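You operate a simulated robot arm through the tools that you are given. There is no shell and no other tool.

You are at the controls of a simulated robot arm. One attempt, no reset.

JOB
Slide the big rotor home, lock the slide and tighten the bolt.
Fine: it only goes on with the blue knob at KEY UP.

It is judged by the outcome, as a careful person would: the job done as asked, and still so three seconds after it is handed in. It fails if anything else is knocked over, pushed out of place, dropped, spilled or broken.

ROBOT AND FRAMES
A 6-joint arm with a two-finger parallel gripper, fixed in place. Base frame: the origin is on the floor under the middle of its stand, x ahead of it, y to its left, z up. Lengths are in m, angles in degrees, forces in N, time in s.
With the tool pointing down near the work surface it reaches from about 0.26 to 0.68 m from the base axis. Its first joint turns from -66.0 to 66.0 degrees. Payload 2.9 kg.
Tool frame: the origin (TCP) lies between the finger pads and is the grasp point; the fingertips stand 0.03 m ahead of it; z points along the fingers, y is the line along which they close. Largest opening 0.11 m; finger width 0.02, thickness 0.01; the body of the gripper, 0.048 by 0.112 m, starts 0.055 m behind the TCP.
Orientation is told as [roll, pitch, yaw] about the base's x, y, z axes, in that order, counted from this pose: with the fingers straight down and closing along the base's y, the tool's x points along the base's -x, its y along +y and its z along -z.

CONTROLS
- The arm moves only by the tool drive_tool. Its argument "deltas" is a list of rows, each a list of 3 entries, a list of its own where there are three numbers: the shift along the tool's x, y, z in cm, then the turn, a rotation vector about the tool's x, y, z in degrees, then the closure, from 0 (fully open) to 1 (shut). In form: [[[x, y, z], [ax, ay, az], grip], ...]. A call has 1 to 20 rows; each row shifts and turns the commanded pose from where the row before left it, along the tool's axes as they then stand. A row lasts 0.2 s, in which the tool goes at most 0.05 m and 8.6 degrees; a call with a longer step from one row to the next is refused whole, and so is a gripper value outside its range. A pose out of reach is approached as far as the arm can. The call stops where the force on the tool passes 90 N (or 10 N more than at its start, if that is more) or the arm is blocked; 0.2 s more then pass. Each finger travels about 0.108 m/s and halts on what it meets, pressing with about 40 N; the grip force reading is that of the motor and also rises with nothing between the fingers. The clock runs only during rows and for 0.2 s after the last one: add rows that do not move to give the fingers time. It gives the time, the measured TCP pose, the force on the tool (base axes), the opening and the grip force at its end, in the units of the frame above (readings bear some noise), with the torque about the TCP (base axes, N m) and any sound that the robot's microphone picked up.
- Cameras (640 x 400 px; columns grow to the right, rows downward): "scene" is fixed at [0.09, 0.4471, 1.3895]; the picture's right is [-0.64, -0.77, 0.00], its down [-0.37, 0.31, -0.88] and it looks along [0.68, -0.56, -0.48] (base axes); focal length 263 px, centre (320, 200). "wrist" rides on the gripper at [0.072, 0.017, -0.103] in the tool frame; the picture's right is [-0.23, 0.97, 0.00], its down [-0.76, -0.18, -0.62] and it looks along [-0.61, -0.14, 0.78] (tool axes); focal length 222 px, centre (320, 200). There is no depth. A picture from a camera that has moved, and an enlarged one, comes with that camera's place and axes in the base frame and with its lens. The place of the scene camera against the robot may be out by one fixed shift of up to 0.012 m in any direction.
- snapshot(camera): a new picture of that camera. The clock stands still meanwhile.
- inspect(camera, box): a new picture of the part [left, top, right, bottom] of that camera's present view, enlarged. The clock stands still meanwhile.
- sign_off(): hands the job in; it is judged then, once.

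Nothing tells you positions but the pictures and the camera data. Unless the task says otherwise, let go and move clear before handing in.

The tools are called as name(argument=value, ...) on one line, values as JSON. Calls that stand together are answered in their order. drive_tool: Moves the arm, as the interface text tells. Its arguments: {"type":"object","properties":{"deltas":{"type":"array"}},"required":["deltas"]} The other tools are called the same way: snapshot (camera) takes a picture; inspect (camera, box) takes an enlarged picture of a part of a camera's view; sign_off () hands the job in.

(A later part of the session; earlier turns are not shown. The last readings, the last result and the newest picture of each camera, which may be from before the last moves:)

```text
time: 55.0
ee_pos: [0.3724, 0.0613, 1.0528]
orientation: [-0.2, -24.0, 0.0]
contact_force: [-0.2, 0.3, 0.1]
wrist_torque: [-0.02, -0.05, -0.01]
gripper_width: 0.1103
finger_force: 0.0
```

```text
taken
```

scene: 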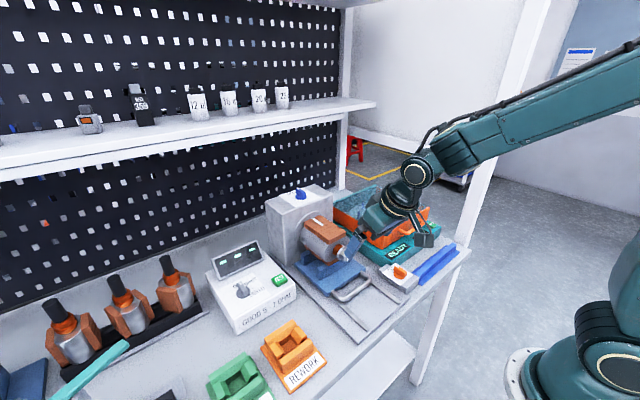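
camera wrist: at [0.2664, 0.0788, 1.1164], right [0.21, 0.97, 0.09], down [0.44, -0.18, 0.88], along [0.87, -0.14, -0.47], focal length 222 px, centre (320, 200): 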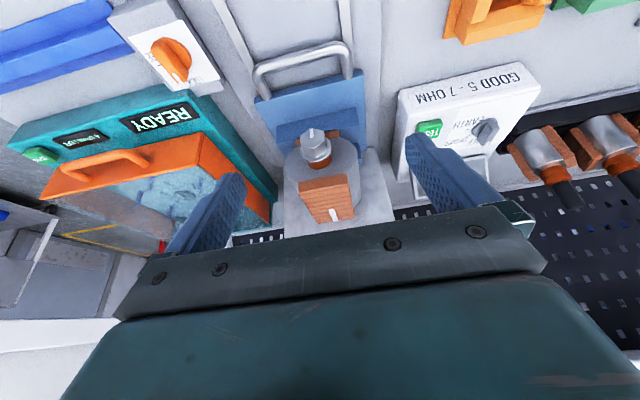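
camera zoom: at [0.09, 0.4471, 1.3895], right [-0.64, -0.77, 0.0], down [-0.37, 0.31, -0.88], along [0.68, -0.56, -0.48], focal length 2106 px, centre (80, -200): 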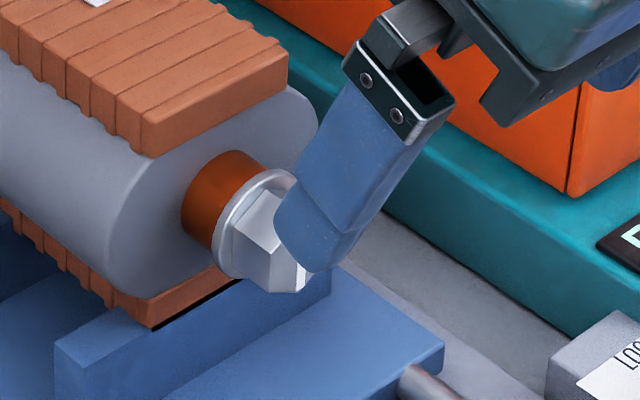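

The hex head's front face is about (0.464, 0.0455, 0.928) with a corner (and the white mark) pointing straight down. So its flats are vertical and I can grip from above and turn it clockwise by rolling the tool about x. I'll level the tool and hover over the head.

drive_tool(deltas=[[[0, 0, -1], [0, 8, 0], 0.2], [[0, 0, 0], [0, 8, 0], 0.4], [[0, 0, 0], [0, 8, 0], 0.45], [[-3.2, -0.55, 0.5], [0, 0, 0], 0.45], [[-3.2, -0.55, 0.5], [0, 0, 0], 0.45], [[-2.7, -0.5, 0.5], [0, 0, 0], 0.45], [[0, 0, 0], [0, 0, 0], 0.45]])

snapshot(camera="wrist")

inspect(camera="wrist", box=[250, 80, 390, 200])

inspect(camera="scene", box=[310, 175, 410, 275])

```text
time: 56.6
ee_pos: [0.4631, 0.0456, 1.0473]
orientation: [-0.2, 0.0, -0.1]
contact_force: [0.4, 0.1, 0.3]
wrist_torque: [-0.01, -0.01, -0.02]
gripper_width: 0.0606
finger_force: 0.2
```

```text
taken
camera wrist: at [0.3929, 0.0624, 1.1506], right [0.23, 0.97, 0.0], down [0.76, -0.18, 0.62], along [0.61, -0.14, -0.78], focal length 222 px, centre (320, 200)
```

wrist: 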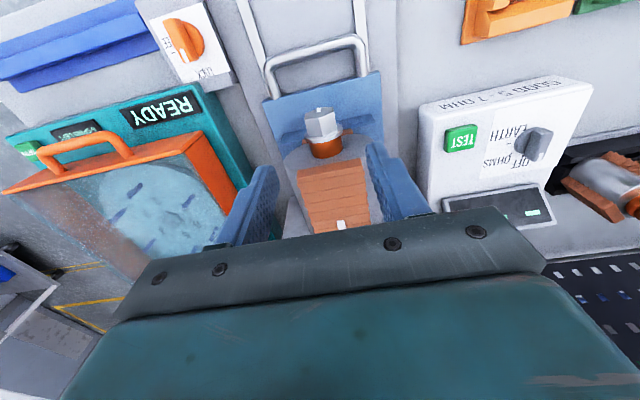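

```text
3.33 times, centred on (320, 140) of wrist
camera zoom: at [0.3929, 0.0624, 1.1506], right [0.23, 0.97, 0.0], down [0.76, -0.18, 0.62], along [0.61, -0.14, -0.78], focal length 740 px, centre (320, 400)
```

zoom: 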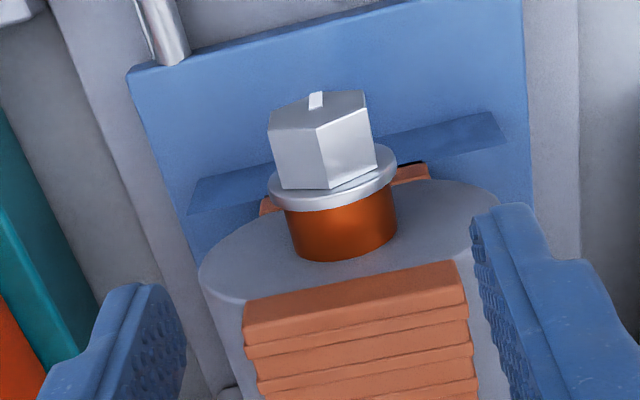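

```text
4.00 times, centred on (360, 225) of scene
camera zoom: at [0.09, 0.4471, 1.3895], right [-0.64, -0.77, 0.0], down [-0.37, 0.31, -0.88], along [0.68, -0.56, -0.48], focal length 1053 px, centre (160, 100)
```

zoom: 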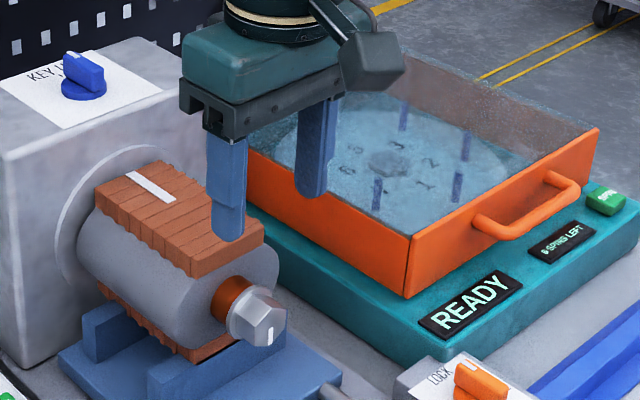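

The head spans x ≈ 0.4595–0.4765 with axis at y ≈ 0.0455, z ≈ 0.930, and the tool is right above it. I'll descend so the pads straddle the flats, clear of the washer, and close.

drive_tool(deltas=[[[0, 0, 4], [0, 0, 0], 0.45], [[0, 0, 4], [0, 0, 0], 0.45], [[0, 0, 2.5], [0, 0, 0], 0.45], [[0, 0, 1.2], [0, 0, 0], 0.45], [[0, 0, 0], [0, 0, 0], 0.45]])

inspect(camera="wrist", box=[250, 110, 390, 230])

inspect(camera="scene", box=[310, 175, 410, 275])

```text
time: 57.8
ee_pos: [0.4613, 0.044, 0.9302]
orientation: [-0.2, 0.1, 0.0]
contact_force: [0.5, -0.2, -0.3]
wrist_torque: [0.02, 0.01, 0.02]
gripper_width: 0.0604
finger_force: 0.0
```

```text
3.33 times, centred on (320, 170) of wrist
camera zoom: at [0.3907, 0.0626, 1.0332], right [0.23, 0.97, 0.0], down [0.76, -0.18, 0.62], along [0.61, -0.14, -0.78], focal length 740 px, centre (320, 300)
```

zoom: 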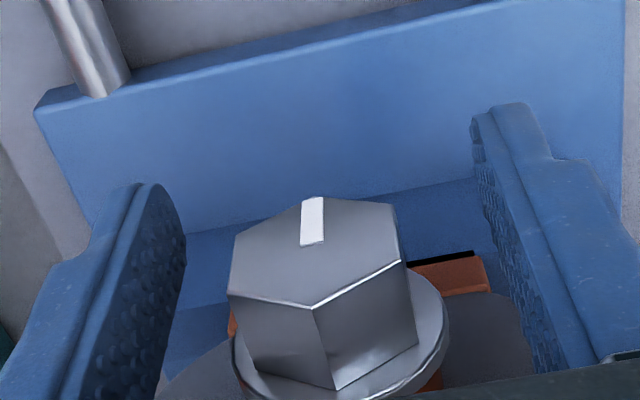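

```text
4.00 times, centred on (360, 225) of scene
camera zoom: at [0.09, 0.4471, 1.3895], right [-0.64, -0.77, 0.0], down [-0.37, 0.31, -0.88], along [0.68, -0.56, -0.48], focal length 1053 px, centre (160, 100)
```

zoom: 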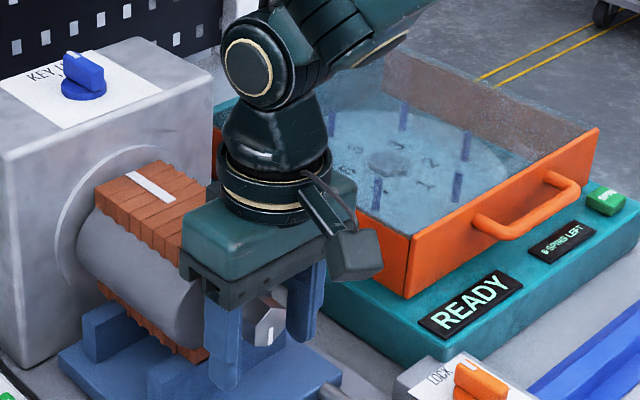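

The pads straddle the hex well. I'll nudge 1.5 mm toward the head and close on the flats.

drive_tool(deltas=[[[-0.15, 0, 0], [0, 0, 0], 0.45], [[0, 0, 0], [0, 0, 0], 0.6], [[0, 0, 0], [0, 0, 0], 0.75], [[0, 0, 0], [0, 0, 0], 1], [[0, 0, 0], [0, 0, 0], 1]])

inspect(camera="wrist", box=[250, 110, 390, 230])

```text
time: 59.0
ee_pos: [0.4616, 0.0442, 0.9306]
orientation: [-0.2, 0.1, -0.1]
contact_force: [0.8, -4.1, -0.4]
wrist_torque: [0.02, 0.06, 0.43]
gripper_width: 0.0329
finger_force: 45.1
```

```text
3.33 times, centred on (320, 170) of wrist
camera zoom: at [0.3917, 0.0625, 1.0332], right [0.23, 0.97, 0.0], down [0.76, -0.18, 0.62], along [0.61, -0.15, -0.78], focal length 740 px, centre (320, 300)
```

zoom: 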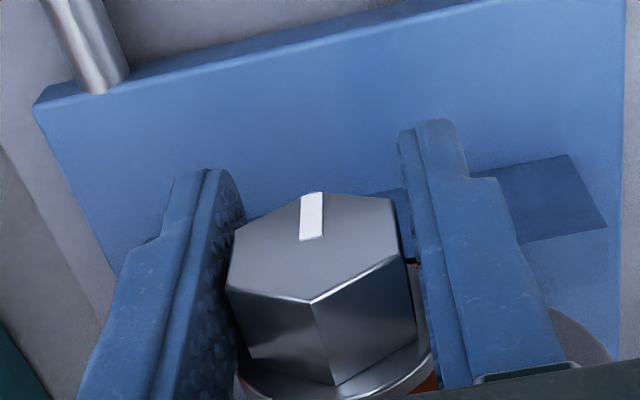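

Width reads 32.9 mm, a bit more than the ~28.5 mm I measured across the flats, and there's a yaw torque, so one finger may be on the washer rim. I'll look closer.

inspect(camera="wrist", box=[290, 150, 350, 200])

inspect(camera="scene", box=[340, 230, 390, 270])

```text
8.00 times, centred on (320, 175) of wrist
camera zoom: at [0.3917, 0.0625, 1.0332], right [0.23, 0.97, 0.0], down [0.76, -0.18, 0.62], along [0.61, -0.15, -0.78], focal length 1777 px, centre (320, 400)
```

zoom: 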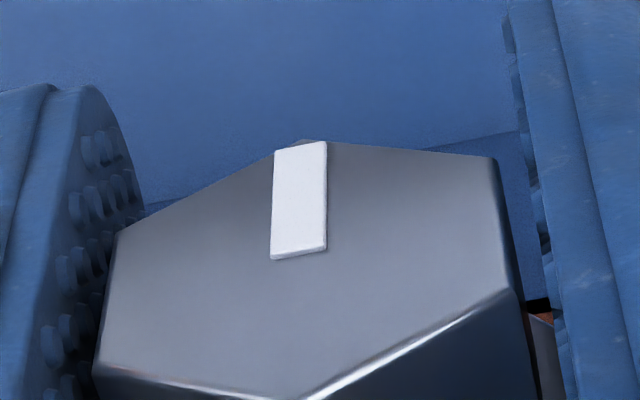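

```text
10.00 times, centred on (365, 250) of scene
camera zoom: at [0.09, 0.447, 1.3896], right [-0.64, -0.77, 0.0], down [-0.37, 0.31, -0.88], along [0.68, -0.56, -0.48], focal length 2633 px, centre (-130, -300)
```

zoom: 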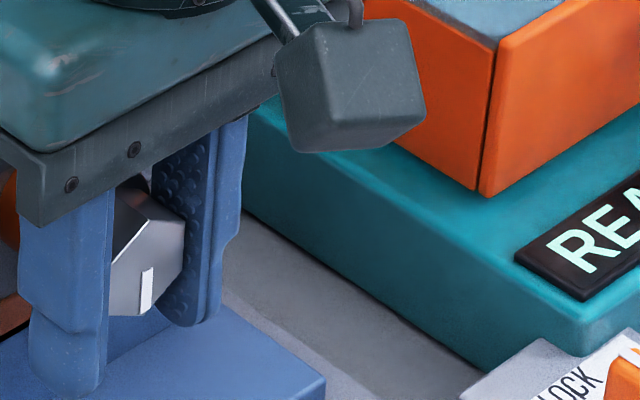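

One finger's edge seems to be catching the washer rim behind the head (32.9 mm ≈ flat + rim). I'll open, back off 4 mm in −x, and regrip.

drive_tool(deltas=[[[0, 0, 0], [0, 0, 0], 0.6], [[0, 0, 0], [0, 0, 0], 0.55], [[0.4, 0.05, 0], [0, 0, 0], 0.55], [[0, 0, 0], [0, 0, 0], 0.7], [[0, 0, 0], [0, 0, 0], 0.85], [[0, 0, 0], [0, 0, 0], 1], [[0, 0, 0], [0, 0, 0], 1]])

inspect(camera="wrist", box=[270, 140, 370, 220])

```text
time: 60.6
ee_pos: [0.458, 0.0454, 0.9299]
orientation: [-0.2, 0.1, -0.1]
contact_force: [1.5, -6.3, -4.4]
wrist_torque: [0.02, -0.33, 0.3]
gripper_width: 0.0324
finger_force: 44.6
```

```text
5.00 times, centred on (320, 180) of wrist
camera zoom: at [0.3877, 0.0626, 1.0327], right [0.23, 0.97, 0.0], down [0.76, -0.18, 0.62], along [0.61, -0.15, -0.78], focal length 1111 px, centre (320, 300)
```

zoom: 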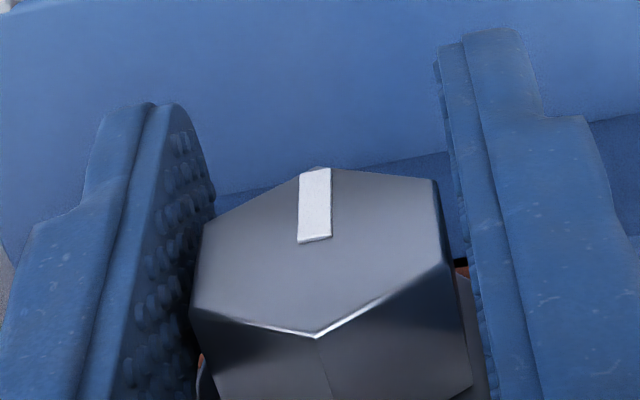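

The width is about the same (32.4 mm), so that is probably the head's actual contact size. I'll try a slow 30° clockwise roll about the bolt axis and see whether the white mark follows.

drive_tool(deltas=[[[0, 0, 0], [-4, 0, 0], 1], [[0, 0, 0], [-4, 0, 0], 1], [[0, 0, 0], [-4, 0, 0], 1], [[0, 0, 0], [0, 0, 0], 1]])

inspect(camera="wrist", box=[270, 140, 370, 220])

inspect(camera="scene", box=[330, 210, 410, 270])

```text
time: 61.6
ee_pos: [0.4567, 0.0456, 0.9296]
orientation: [11.9, 0.2, 0.0]
contact_force: [2.8, 1.9, -8.9]
wrist_torque: [-0.01, -0.22, 0.2]
gripper_width: 0.0325
finger_force: 44.5
```

```text
5.00 times, centred on (320, 180) of wrist
camera zoom: at [0.387, 0.0408, 1.0342], right [0.23, 0.95, 0.2], down [0.76, -0.3, 0.57], along [0.61, 0.02, -0.8], focal length 1111 px, centre (320, 300)
```

zoom: 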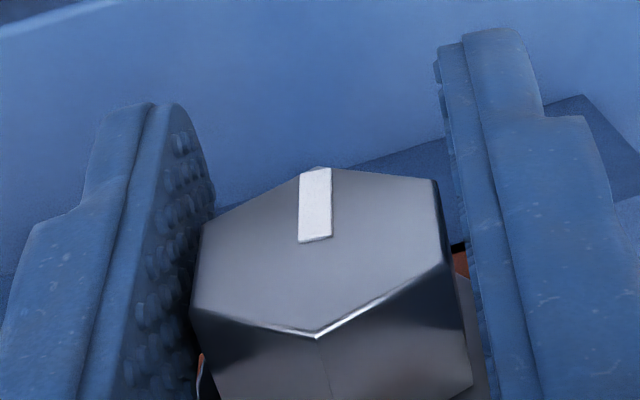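

```text
6.67 times, centred on (370, 240) of scene
camera zoom: at [0.0902, 0.4471, 1.3895], right [-0.64, -0.77, 0.0], down [-0.37, 0.31, -0.88], along [0.68, -0.56, -0.48], focal length 1755 px, centre (-13, -67)
```

zoom: 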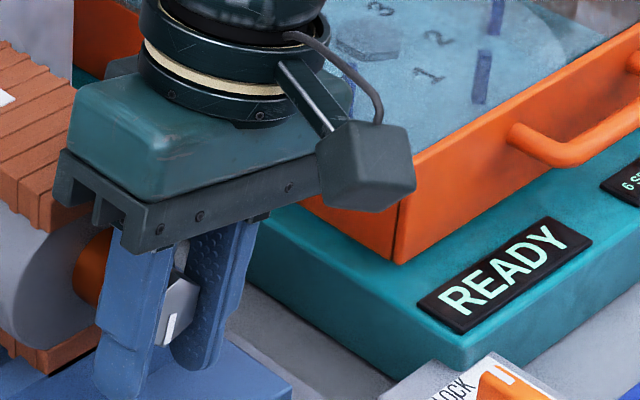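

The bolt is turning with the gripper at almost no torque. I'll continue this stroke to +30°, then release.

drive_tool(deltas=[[[0, 0, 0], [-6, 0, 0], 1], [[0, 0, 0], [-6, 0, 0], 1], [[0, 0, 0], [-6, 0, 0], 1], [[0, 0, 0], [0, 0, 0], 1]])

inspect(camera="wrist", box=[270, 140, 370, 220])

snapshot(camera="scene")

```text
time: 62.6
ee_pos: [0.4568, 0.0464, 0.9313]
orientation: [30.0, 0.0, 0.1]
contact_force: [-3.4, 12.4, 12.8]
wrist_torque: [-0.05, 0.8, 0.05]
gripper_width: 0.0328
finger_force: 44.5
```

```text
5.00 times, centred on (320, 180) of wrist
camera zoom: at [0.3869, 0.0092, 1.0278], right [0.23, 0.84, 0.49], down [0.76, -0.47, 0.45], along [0.61, 0.27, -0.75], focal length 1111 px, centre (320, 300)
```

zoom: 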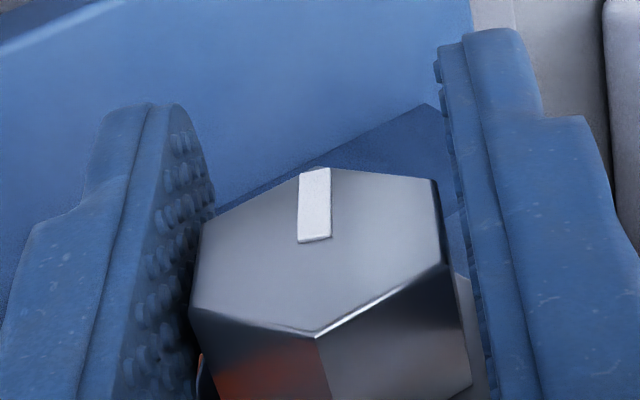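

```text
taken
```

scene: 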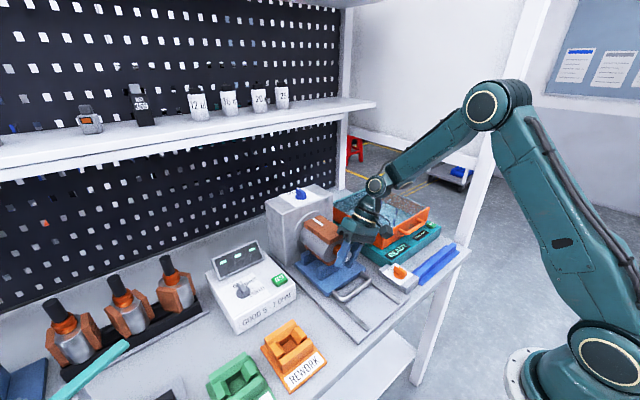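

The mark followed the full 30° with negligible torque, so it isn't tight yet. I'll open, swing back to −30° and check the flats line up again before regripping.

drive_tool(deltas=[[[0, 0, 0], [0, 0, 0], 0.7], [[0, 0, 0], [0, 0, 0], 0.5], [[0, 0, 0], [0, 0, 0], 0.45], [[0, 0, 0], [7.5, 0, 0], 0.45], [[0, 0, 0], [7.5, 0, 0], 0.45], [[0, 0, 0], [7.5, 0, 0], 0.45], [[0, 0, 0], [7.5, 0, 0], 0.45], [[0, 0, 0], [7.5, 0, 0], 0.45], [[0, 0, 0], [7.5, 0, 0], 0.45], [[0, 0, 0], [7.5, 0, 0], 0.45], [[0, 0, 0], [7.5, 0, 0], 0.45], [[0, 0, 0], [0, 0, 0], 0.45]])

inspect(camera="wrist", box=[250, 110, 390, 230])

snapshot(camera="scene")

```text
time: 65.2
ee_pos: [0.4581, 0.0457, 0.9292]
orientation: [-30.2, 0.1, -0.1]
contact_force: [0.3, -0.1, 0.8]
wrist_torque: [0.0, -0.01, 0.04]
gripper_width: 0.0608
finger_force: 0.1
```

```text
3.33 times, centred on (320, 170) of wrist
camera zoom: at [0.3876, 0.1121, 1.01], right [0.23, 0.84, -0.49], down [0.76, 0.16, 0.63], along [0.61, -0.52, -0.6], focal length 740 px, centre (320, 300)
```

zoom: 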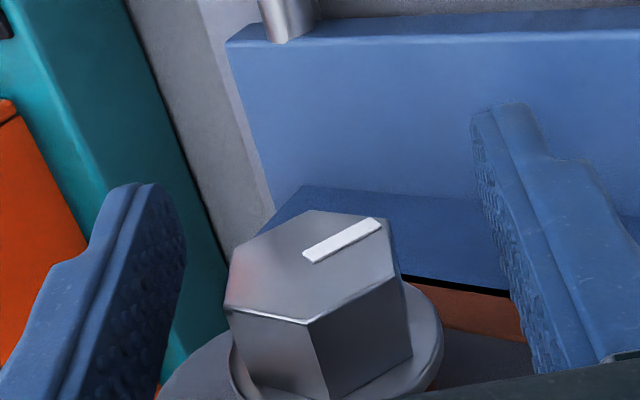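

```text
taken
```

scene: 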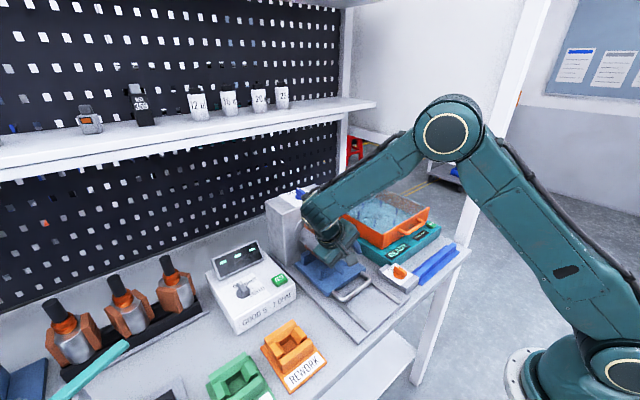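

The flats line up at −30°. Now close and do a full 60° clockwise stroke.

drive_tool(deltas=[[[0, 0, 0], [0, 0, 0], 0.6], [[0, 0, 0], [0, 0, 0], 0.8], [[0, 0, 0], [0, 0, 0], 1], [[0, 0, 0], [0, 0, 0], 1], [[0, 0, 0], [-6, 0, 0], 1], [[0, 0, 0], [-6, 0, 0], 1], [[0, 0, 0], [-6, 0, 0], 1], [[0, 0, 0], [-6, 0, 0], 1], [[0, 0, 0], [-6, 0, 0], 1], [[0, 0, 0], [0, 0, 0], 1]])

inspect(camera="wrist", box=[250, 110, 390, 230])

```text
time: 67.4
ee_pos: [0.4578, 0.0451, 0.9297]
orientation: [-0.2, 0.0, -0.1]
contact_force: [-0.7, -6.2, 5.6]
wrist_torque: [0.02, 0.04, 0.01]
gripper_width: 0.0325
finger_force: 45.3
```

```text
3.33 times, centred on (320, 170) of wrist
camera zoom: at [0.3874, 0.0625, 1.0329], right [0.23, 0.97, 0.0], down [0.76, -0.18, 0.62], along [0.61, -0.14, -0.78], focal length 740 px, centre (320, 300)
```

zoom: 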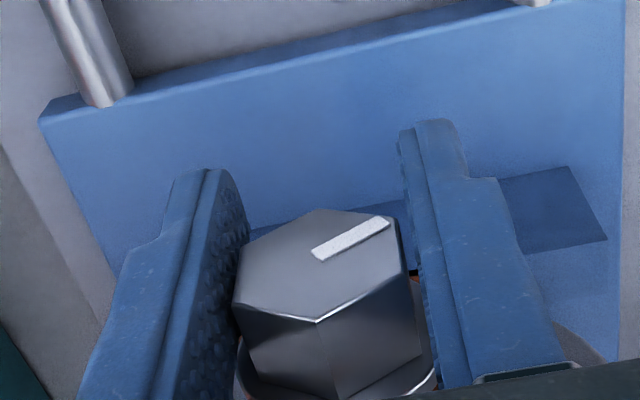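

Total turned is now 60° with no resistance. I'll finish the stroke, return and continue ratcheting.

drive_tool(deltas=[[[0, 0, 0], [-7.5, 0, 0], 1], [[0, 0, 0], [-7.5, 0, 0], 1], [[0, 0, 0], [-7.5, 0, 0], 1], [[0, 0, 0], [-7.5, 0, 0], 1], [[0, 0, 0], [0, 0, 0], 1]])

drive_tool(deltas=[[[0, 0, 0], [0, 0, 0], 0.7], [[0, 0, 0], [0, 0, 0], 0.5], [[0, 0, 0], [0, 0, 0], 0.45], [[0, 0, 0], [7.5, 0, 0], 0.45], [[0, 0, 0], [7.5, 0, 0], 0.45], [[0, 0, 0], [7.5, 0, 0], 0.45], [[0, 0, 0], [7.5, 0, 0], 0.45], [[0, 0, 0], [7.5, 0, 0], 0.45], [[0, 0, 0], [7.5, 0, 0], 0.45], [[0, 0, 0], [7.5, 0, 0], 0.45], [[0, 0, 0], [7.5, 0, 0], 0.45], [[0, 0, 0], [0, 0, 0], 0.45]])

inspect(camera="wrist", box=[250, 110, 390, 230])

```text
time: 68.6
ee_pos: [0.4577, 0.0459, 0.9305]
orientation: [30.0, -0.1, 0.0]
contact_force: [0.6, 7.0, 22.6]
wrist_torque: [-0.04, 0.36, -0.18]
gripper_width: 0.0324
finger_force: 44.7
```

```text
time: 71.2
ee_pos: [0.4572, 0.0458, 0.9292]
orientation: [-30.1, 0.0, -0.1]
contact_force: [-0.7, 0.3, -0.5]
wrist_torque: [0.0, 0.03, 0.01]
gripper_width: 0.0606
finger_force: 0.0
```

```text
3.33 times, centred on (320, 170) of wrist
camera zoom: at [0.3874, 0.1122, 1.0107], right [0.23, 0.84, -0.49], down [0.76, 0.16, 0.63], along [0.61, -0.52, -0.6], focal length 740 px, centre (320, 300)
```

zoom: 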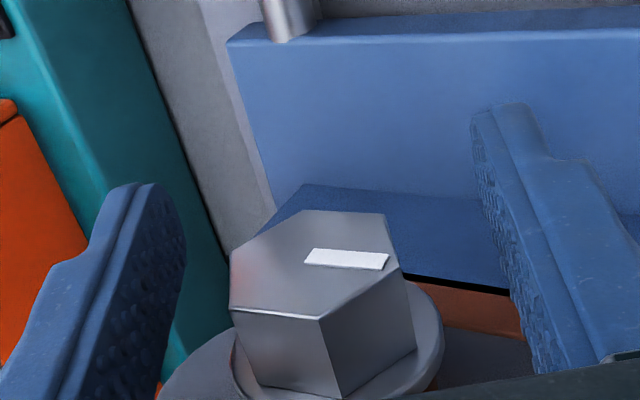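

The bolt is at about 90° total and still turning freely. Continuing with another 60° stroke.

drive_tool(deltas=[[[0, 0, 0], [0, 0, 0], 0.6], [[0, 0, 0], [0, 0, 0], 0.8], [[0, 0, 0], [0, 0, 0], 1], [[0, 0, 0], [0, 0, 0], 1], [[0, 0, 0], [-7.5, 0, 0], 1], [[0, 0, 0], [-7.5, 0, 0], 1], [[0, 0, 0], [-7.5, 0, 0], 1], [[0, 0, 0], [-7.5, 0, 0], 1], [[0, 0, 0], [-7.5, 0, 0], 1], [[0, 0, 0], [-7.5, 0, 0], 1], [[0, 0, 0], [-7.5, 0, 0], 1], [[0, 0, 0], [-7.5, 0, 0], 1], [[0, 0, 0], [0, 0, 0], 1]])

inspect(camera="wrist", box=[250, 110, 390, 230])

```text
time: 74.0
ee_pos: [0.4587, 0.0466, 0.9297]
orientation: [30.1, -0.2, 0.1]
contact_force: [1.5, 8.8, 22.9]
wrist_torque: [-0.05, -0.73, -0.73]
gripper_width: 0.0321
finger_force: 45.0
```

```text
3.33 times, centred on (320, 170) of wrist
camera zoom: at [0.3875, 0.0094, 1.0273], right [0.23, 0.84, 0.49], down [0.76, -0.47, 0.45], along [0.61, 0.27, -0.75], focal length 740 px, centre (320, 300)
```

zoom: 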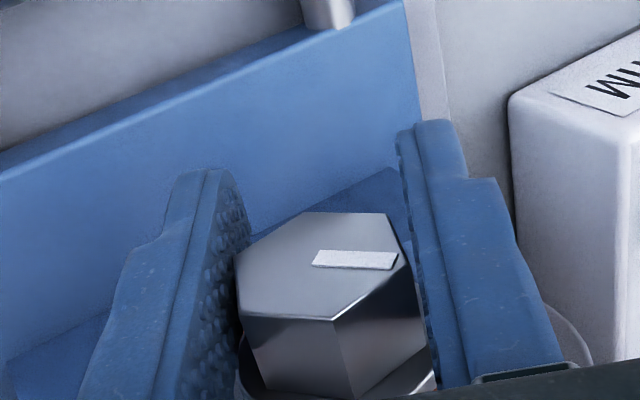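

The mark is now at about 141° of clockwise turn, with very slight slip and still no real torque. I'll return and keep going.

drive_tool(deltas=[[[0, 0, 0], [0, 0, 0], 0.7], [[0, 0, 0], [0, 0, 0], 0.5], [[0, 0, 0], [0, 0, 0], 0.45], [[0, 0, 0], [7.5, 0, 0], 0.45], [[0, 0, 0], [7.5, 0, 0], 0.45], [[0, 0, 0], [7.5, 0, 0], 0.45], [[0, 0, 0], [7.5, 0, 0], 0.45], [[0, 0, 0], [7.5, 0, 0], 0.45], [[0, 0, 0], [7.5, 0, 0], 0.45], [[0, 0, 0], [7.5, 0, 0], 0.45], [[0, 0, 0], [7.5, 0, 0], 0.45], [[0, 0, 0], [0, 0, 0], 0.45]])

inspect(camera="wrist", box=[250, 110, 390, 230])

```text
time: 76.6
ee_pos: [0.4579, 0.0456, 0.9292]
orientation: [-30.2, 0.1, 0.0]
contact_force: [0.1, 0.1, 0.3]
wrist_torque: [-0.01, -0.03, 0.0]
gripper_width: 0.0604
finger_force: 0.0
```

```text
3.33 times, centred on (320, 170) of wrist
camera zoom: at [0.3874, 0.1131, 1.0098], right [0.23, 0.84, -0.49], down [0.76, 0.16, 0.63], along [0.61, -0.52, -0.6], focal length 740 px, centre (320, 300)
```

zoom: 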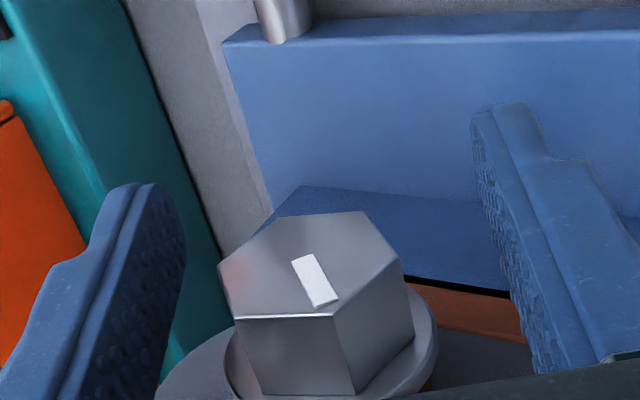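

drive_tool(deltas=[[[0, 0, 0], [0, 0, 0], 0.6], [[0, 0, 0], [0, 0, 0], 0.8], [[0, 0, 0], [0, 0, 0], 1], [[0, 0, 0], [0, 0, 0], 1], [[0, 0, 0], [-7.5, 0, 0], 1], [[0, 0, 0], [-7.5, 0, 0], 1], [[0, 0, 0], [-7.5, 0, 0], 1], [[0, 0, 0], [-7.5, 0, 0], 1], [[0, 0, 0], [-7.5, 0, 0], 1], [[0, 0, 0], [-7.5, 0, 0], 1], [[0, 0, 0], [-7.5, 0, 0], 1], [[0, 0, 0], [-7.5, 0, 0], 1], [[0, 0, 0], [0, 0, 0], 1]])

inspect(camera="wrist", box=[250, 110, 390, 230])

```text
time: 79.4
ee_pos: [0.4572, 0.047, 0.9294]
orientation: [30.0, -0.1, 0.1]
contact_force: [8.2, 21.4, -8.4]
wrist_torque: [-0.25, -0.42, -0.3]
gripper_width: 0.0284
finger_force: 45.2
```

```text
3.33 times, centred on (320, 170) of wrist
camera zoom: at [0.3872, 0.0097, 1.0268], right [0.23, 0.84, 0.49], down [0.76, -0.46, 0.45], along [0.61, 0.27, -0.75], focal length 740 px, centre (320, 300)
```

zoom: 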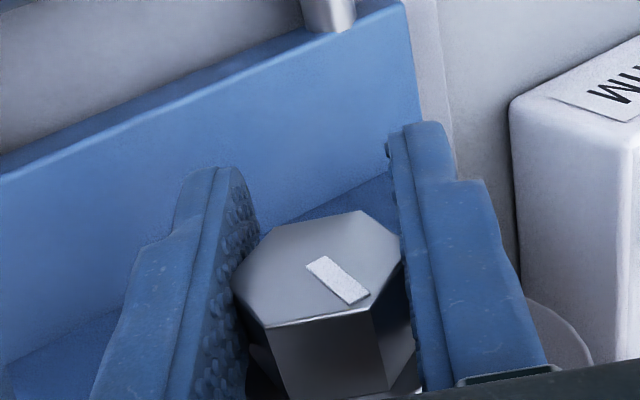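

Interesting: the width is now 28.4 mm, so the fingers are properly on flats, and the mark is at ≈184° with torque beginning to show (−0.25 N·m). I'll return and do another stroke from the same alignment.

drive_tool(deltas=[[[0, 0, 0], [0, 0, 0], 0.7], [[0, 0, 0], [0, 0, 0], 0.5], [[0, 0, 0], [0, 0, 0], 0.45], [[0, 0, 0], [7.5, 0, 0], 0.45], [[0, 0, 0], [7.5, 0, 0], 0.45], [[0, 0, 0], [7.5, 0, 0], 0.45], [[0, 0, 0], [7.5, 0, 0], 0.45], [[0, 0, 0], [7.5, 0, 0], 0.45], [[0, 0, 0], [7.5, 0, 0], 0.45], [[0, 0, 0], [7.5, 0, 0], 0.45], [[0, 0, 0], [7.5, 0, 0], 0.45], [[0, 0, 0], [0, 0, 0], 0.45]])

inspect(camera="wrist", box=[250, 110, 390, 230])

```text
time: 82.0
ee_pos: [0.4581, 0.0454, 0.9293]
orientation: [-30.2, 0.2, -0.2]
contact_force: [-0.5, 0.5, -0.4]
wrist_torque: [-0.01, -0.01, -0.03]
gripper_width: 0.0604
finger_force: 0.1
```

```text
3.33 times, centred on (320, 170) of wrist
camera zoom: at [0.3872, 0.1123, 1.01], right [0.23, 0.84, -0.49], down [0.76, 0.16, 0.63], along [0.61, -0.52, -0.6], focal length 740 px, centre (320, 300)
```

zoom: 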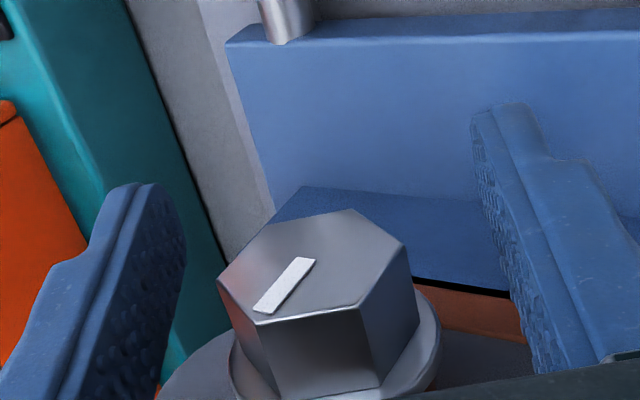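

drive_tool(deltas=[[[0, 0, 0], [0, 0, 0], 0.6], [[0, 0, 0], [0, 0, 0], 0.8], [[0, 0, 0], [0, 0, 0], 1], [[0, 0, 0], [0, 0, 0], 1], [[0, 0, 0], [-6, 0, 0], 1], [[0, 0, 0], [-6, 0, 0], 1], [[0, 0, 0], [-6, 0, 0], 1], [[0, 0, 0], [-6, 0, 0], 1], [[0, 0, 0], [-6, 0, 0], 1], [[0, 0, 0], [0, 0, 0], 1]])

inspect(camera="wrist", box=[250, 110, 390, 230])

```text
time: 84.2
ee_pos: [0.4578, 0.0453, 0.9285]
orientation: [-0.1, 0.1, -0.3]
contact_force: [1.7, -8.4, 0.1]
wrist_torque: [-0.56, 0.28, 0.16]
gripper_width: 0.0328
finger_force: 44.9
```

```text
3.33 times, centred on (320, 170) of wrist
camera zoom: at [0.387, 0.0626, 1.0322], right [0.23, 0.97, 0.0], down [0.76, -0.18, 0.62], along [0.6, -0.15, -0.78], focal length 740 px, centre (320, 300)
```

zoom: 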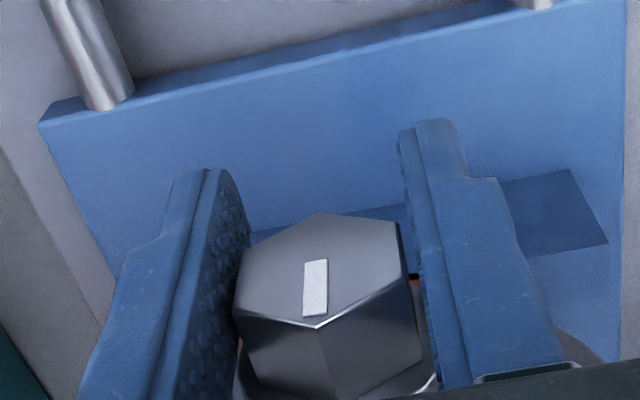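

At roll 0 the mark is still at ≈182–184°. The bolt stopped turning and the jaws cammed over with −0.56 N·m, so it has come up tight. I'll regrip on the flats at −30° and apply a final firm pull in small steps to confirm.

drive_tool(deltas=[[[0, 0, 0], [0, 0, 0], 0.7], [[0, 0, 0], [0, 0, 0], 0.5], [[0, 0, 0], [0, 0, 0], 0.45], [[0, 0, 0], [7.5, 0, 0], 0.45], [[0, 0, 0], [7.5, 0, 0], 0.45], [[0, 0, 0], [7.5, 0, 0], 0.45], [[0, 0, 0], [7.5, 0, 0], 0.45], [[0, 0, 0], [0, 0, 0], 0.6], [[0, 0, 0], [0, 0, 0], 0.8], [[0, 0, 0], [0, 0, 0], 1], [[0, 0, 0], [0, 0, 0], 1], [[0, 0, 0], [0, 0, 0], 1]])

inspect(camera="wrist", box=[250, 110, 390, 230])

```text
time: 86.8
ee_pos: [0.4568, 0.0447, 0.9306]
orientation: [-30.3, 0.0, -0.3]
contact_force: [1.6, -18.0, 19.4]
wrist_torque: [0.06, 1.02, -0.23]
gripper_width: 0.0284
finger_force: 45.5
```

```text
3.33 times, centred on (320, 170) of wrist
camera zoom: at [0.3873, 0.1113, 1.0105], right [0.23, 0.84, -0.49], down [0.76, 0.16, 0.63], along [0.6, -0.52, -0.6], focal length 740 px, centre (320, 300)
```

zoom: 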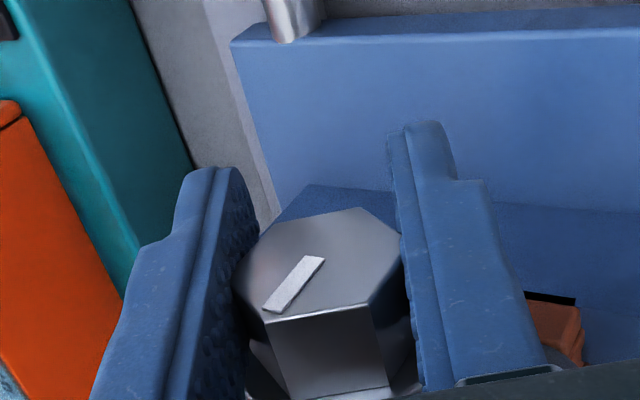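

drive_tool(deltas=[[[0, 0, 0], [-3, 0, 0], 1], [[0, 0, 0], [-3, 0, 0], 1], [[0, 0, 0], [0, 0, 0], 1]])

drive_tool(deltas=[[[0, 0, 0], [-3, 0, 0], 1], [[0, 0, 0], [-3, 0, 0], 1], [[0, 0, 0], [0, 0, 0], 1]])

inspect(camera="wrist", box=[250, 110, 390, 230])

```text
time: 87.6
ee_pos: [0.4567, 0.0449, 0.9299]
orientation: [-24.4, 0.1, -0.3]
contact_force: [-2.1, -11.8, 19.3]
wrist_torque: [-1.26, -0.14, 0.09]
gripper_width: 0.0295
finger_force: 44.8
```

```text
time: 88.4
ee_pos: [0.4572, 0.045, 0.9297]
orientation: [-18.2, -0.1, -0.3]
contact_force: [2.2, -13.9, 10.8]
wrist_torque: [-1.04, 0.28, 0.08]
gripper_width: 0.0308
finger_force: 45.1
```

```text
3.33 times, centred on (320, 170) of wrist
camera zoom: at [0.3874, 0.0932, 1.0219], right [0.23, 0.92, -0.31], down [0.76, 0.02, 0.65], along [0.6, -0.38, -0.7], focal length 740 px, centre (320, 300)
```

zoom: 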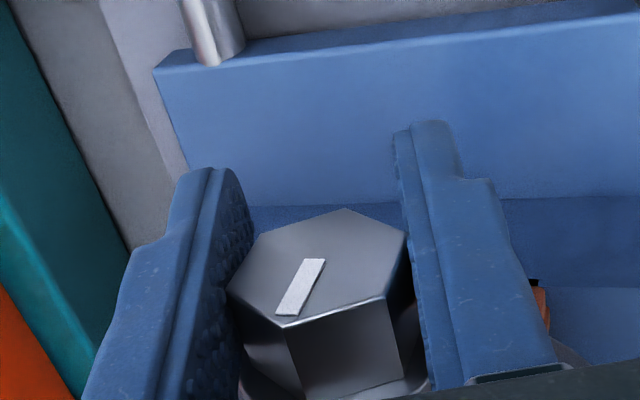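

The bolt holds firm at 1.26 N·m (mark ≈180°, jaws starting to cam), so it's tight. I'll open, level the tool, and lift clear.

drive_tool(deltas=[[[0, 0, 0], [0, 0, 0], 0.7], [[0, 0, 0], [0, 0, 0], 0.5], [[0, 0, 0], [0, 0, 0], 0.4], [[0, 0, 0], [-6, 0, 0], 0.4], [[0, 0, 0], [-6, 0, 0], 0.4], [[0, 0, 0], [-6, 0, 0], 0.4], [[0, 0, 0], [0, 0, 0], 0.4], [[0, 0, -3], [0, 0, 0], 0.4], [[0, 0, -4], [0, 0, 0], 0.4], [[0, 0, -4], [0, 0, 0], 0.4], [[0, 0, -4], [0, 0, 0], 0.4], [[0, 0, 0], [0, 0, 0], 0.4]])

snapshot(camera="wrist")

snapshot(camera="scene")

```text
time: 91.0
ee_pos: [0.4571, 0.0459, 1.0767]
orientation: [-0.2, 0.1, -0.1]
contact_force: [-0.1, -0.4, 0.0]
wrist_torque: [0.0, 0.02, -0.02]
gripper_width: 0.066
finger_force: 0.0
```

```text
taken
camera wrist: at [0.3871, 0.0648, 1.1816], right [0.23, 0.97, 0.0], down [0.76, -0.18, 0.62], along [0.61, -0.14, -0.78], focal length 222 px, centre (320, 200)
```

wrist: 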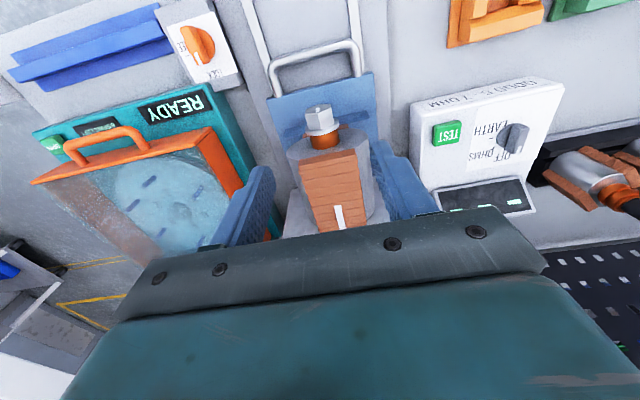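

```text
taken
```

scene: 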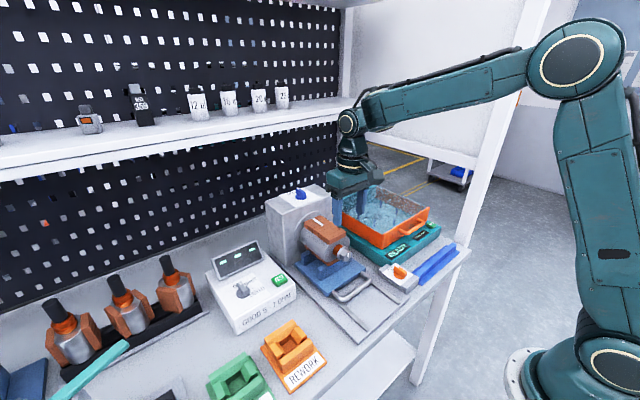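

Everything else on the bench looks undisturbed. I'll move the arm well clear (up and back toward the start pose) and check each item closely: rotor seat, bolt mark, both knobs.

drive_tool(deltas=[[[1.5, -2.5, -3], [0, 0, 0], 0.2], [[2, -3, -3], [0, 0, 0], 0], [[2, -3.5, -2.5], [0, 0, 0], 0], [[2, -3.5, -2.5], [0, 0, 0], 0], [[1.8, -3.5, -2.5], [0, 0, 0], 0], [[0, -2, -2], [0, 0, 0], 0], [[0, 0, 0], [0, 0, 0], 0]])

inspect(camera="scene", box=[340, 235, 420, 285])

inspect(camera="scene", box=[280, 180, 320, 205])

inspect(camera="scene", box=[285, 200, 365, 270])

snapshot(camera="wrist")

```text
time: 92.6
ee_pos: [0.3634, -0.1359, 1.2346]
orientation: [-0.1, 0.1, -0.2]
contact_force: [-0.5, 0.9, 0.3]
wrist_torque: [-0.02, 0.03, 0.02]
gripper_width: 0.11
finger_force: 0.1
```

```text
8.00 times, centred on (380, 260) of scene
camera zoom: at [0.09, 0.4471, 1.3895], right [-0.64, -0.77, 0.0], down [-0.37, 0.31, -0.88], along [0.68, -0.56, -0.48], focal length 2106 px, centre (-160, -280)
```

zoom: 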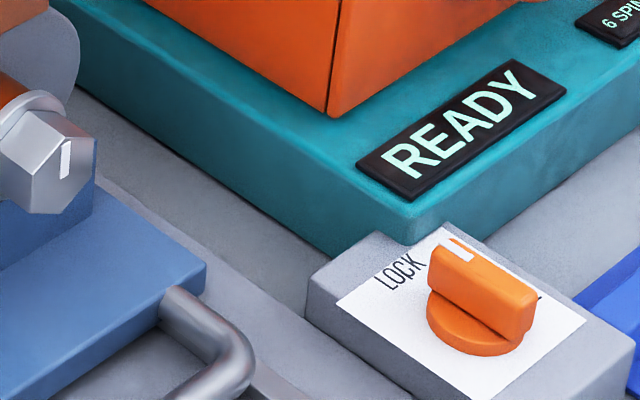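

```text
16.00 times, centred on (300, 192) of scene
camera zoom: at [0.09, 0.4471, 1.3895], right [-0.64, -0.77, 0.0], down [-0.37, 0.31, -0.88], along [0.68, -0.56, -0.48], focal length 4212 px, centre (640, 320)
```

zoom: 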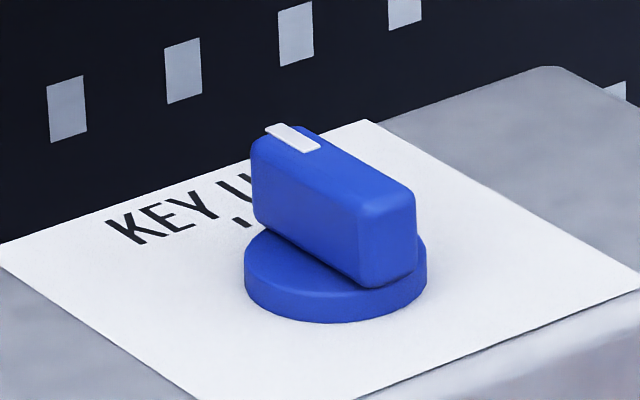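

```text
5.71 times, centred on (325, 235) of scene
camera zoom: at [0.09, 0.4471, 1.3895], right [-0.64, -0.77, 0.0], down [-0.37, 0.31, -0.88], along [0.68, -0.56, -0.48], focal length 1504 px, centre (291, 0)
```

zoom: 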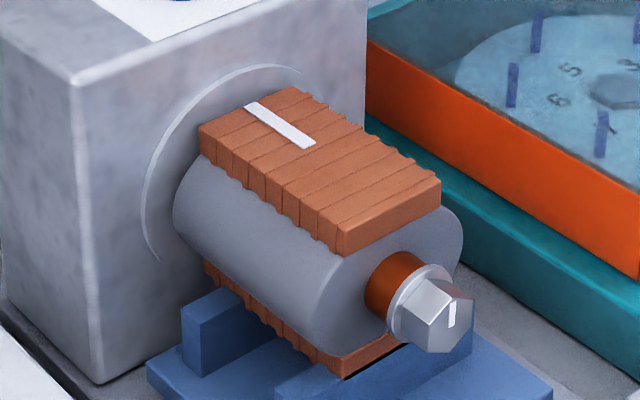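

```text
taken
camera wrist: at [0.2934, -0.1181, 1.3374], right [0.23, 0.97, 0.0], down [0.76, -0.18, 0.62], along [0.61, -0.14, -0.78], focal length 222 px, centre (320, 200)
```

wrist: 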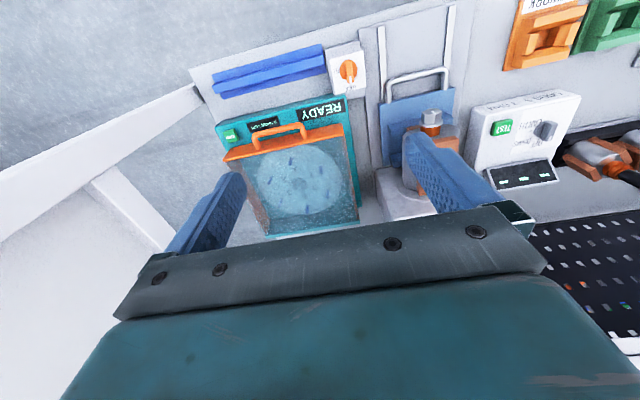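

Both knobs match their marks (the orange one is pixel-identical to its original LOCK view), and the bolt mark is turned half a turn. One more check: I'll look at the rotor's rear seating from above, staying high.

drive_tool(deltas=[[[-2.4, 3.2, -0.3], [0, 0, 0], 0], [[-2.4, 3.2, -0.3], [0, 0, 0], 0], [[-2.4, 3.2, -0.3], [0, 0, 0], 0], [[-2.4, 3.2, -0.3], [0, 0, 0], 0], [[-2.4, 3.2, 0], [0, 0, 0], 0], [[-2.4, 3.2, 0], [0, 0, 0], 0], [[0, 0, 0], [0, 0, 0], 0]])

snapshot(camera="wrist")

inspect(camera="wrist", box=[240, 20, 400, 180])

```text
time: 94.2
ee_pos: [0.5093, 0.0596, 1.2444]
orientation: [-0.3, 0.2, -0.2]
contact_force: [0.4, -0.4, -0.1]
wrist_torque: [0.0, 0.04, -0.04]
gripper_width: 0.1102
finger_force: 0.0
```

```text
taken
camera wrist: at [0.4391, 0.0764, 1.3473], right [0.23, 0.97, 0.0], down [0.76, -0.18, 0.62], along [0.61, -0.15, -0.78], focal length 222 px, centre (320, 200)
```

wrist: 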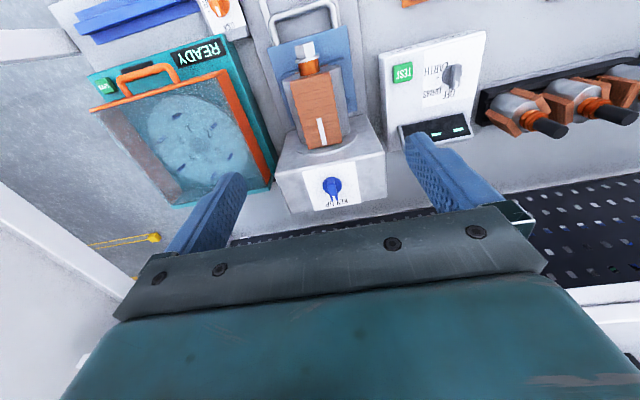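

```text
2.50 times, centred on (320, 100) of wrist
camera zoom: at [0.4391, 0.0764, 1.3473], right [0.23, 0.97, 0.0], down [0.76, -0.18, 0.62], along [0.61, -0.15, -0.78], focal length 555 px, centre (320, 450)
```

zoom: 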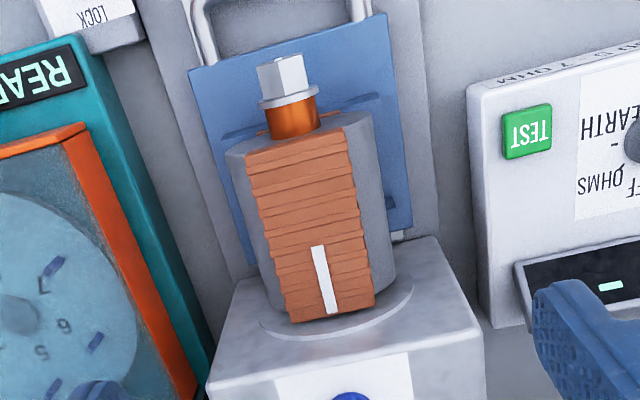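

inspect(camera="wrist", box=[285, 110, 365, 170])

inspect(camera="scene", box=[290, 205, 330, 245])

```text
6.67 times, centred on (325, 140) of wrist
camera zoom: at [0.4391, 0.0764, 1.3473], right [0.23, 0.97, 0.0], down [0.76, -0.18, 0.62], along [0.61, -0.15, -0.78], focal length 1481 px, centre (287, 600)
```

zoom: 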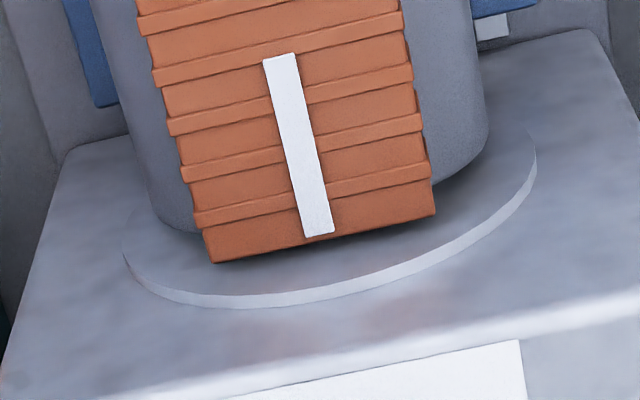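

```text
10.00 times, centred on (310, 225) of scene
camera zoom: at [0.09, 0.4471, 1.3895], right [-0.64, -0.77, 0.0], down [-0.37, 0.31, -0.88], along [0.68, -0.56, -0.48], focal length 2633 px, centre (420, -50)
```

zoom: 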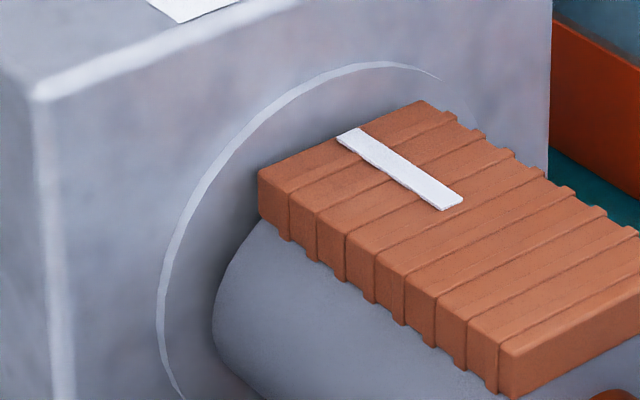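

The rotor looks seated, but I want to be sure there's no gap at the back. I'll take a side-on look at the rear interface from the +y side.

drive_tool(deltas=[[[0, 0, 0], [0, 0, 8.2], 0.3], [[0, 0, 0], [0, 0, 8.2], 0.6], [[0, 0, 0], [0, 0, 8.2], 1], [[0, 0, 0], [0, 0, 8.2], 1], [[0, 0, 0], [0, 0, 8.2], 1], [[0, 0, 0], [0, 0, 8.2], 1], [[0, 0, 0], [0, 0, 8.2], 1], [[0, 0, 0], [0, 0, 8.2], 1], [[0, 0, 0], [0, 0, 8.2], 1], [[0, 0, 0], [0, 0, 8.2], 1], [[0, 0, 0], [0, 0, 8], 1], [[2.2, 1.8, 1.2], [0, 0, 0], 1], [[2.2, 1.8, 1.2], [0, 0, 0], 1], [[2.2, 1.8, 2.5], [0, 0, 0], 1], [[2.2, 1.8, 2.5], [0, 0, 0], 1], [[1, 0, 2.5], [0, 0, 0], 1], [[1, 0, 2.5], [0, 0, 0], 1], [[0, 0, 0], [0, 0, 0], 1]])

snapshot(camera="wrist")

inspect(camera="wrist", box=[220, 20, 380, 180])

```text
time: 98.0
ee_pos: [0.5798, 0.1653, 1.1218]
orientation: [0.1, 0.0, -90.0]
contact_force: [0.5, 0.5, 0.5]
wrist_torque: [-0.01, 0.0, 0.0]
gripper_width: 0.0
finger_force: 38.4
```

```text
taken
camera wrist: at [0.6, 0.238, 1.2242], right [0.97, -0.23, 0.0], down [-0.18, -0.76, 0.63], along [-0.14, -0.61, -0.78], focal length 222 px, centre (320, 200)
```

wrist: 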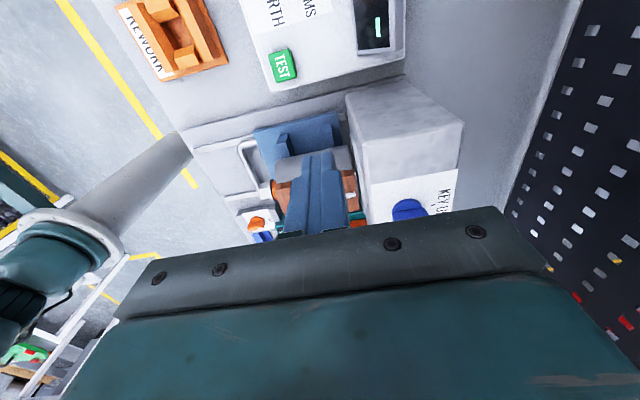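

```text
2.50 times, centred on (300, 100) of wrist
camera zoom: at [0.6, 0.238, 1.2242], right [0.97, -0.23, 0.0], down [-0.18, -0.76, 0.63], along [-0.14, -0.61, -0.78], focal length 555 px, centre (370, 450)
```

zoom: 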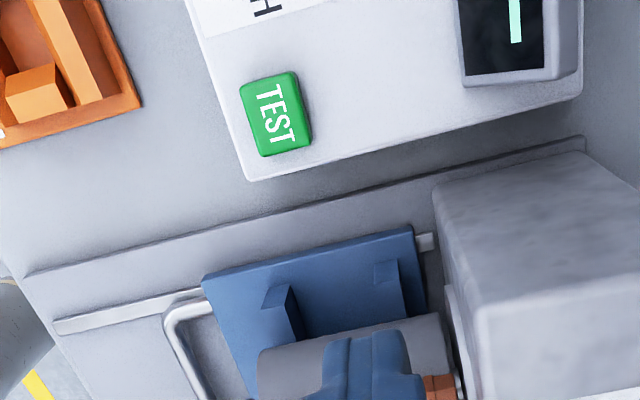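

inspect(camera="wrist", box=[320, 90, 420, 190])

```text
4.00 times, centred on (370, 140) of wrist
camera zoom: at [0.6, 0.238, 1.2242], right [0.97, -0.23, 0.0], down [-0.18, -0.76, 0.63], along [-0.14, -0.61, -0.78], focal length 888 px, centre (120, 440)
```

zoom: 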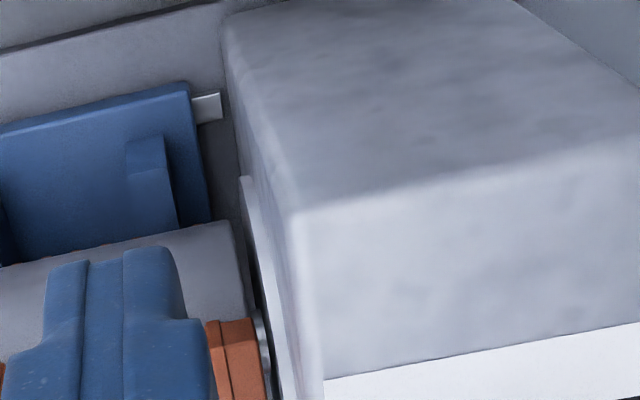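

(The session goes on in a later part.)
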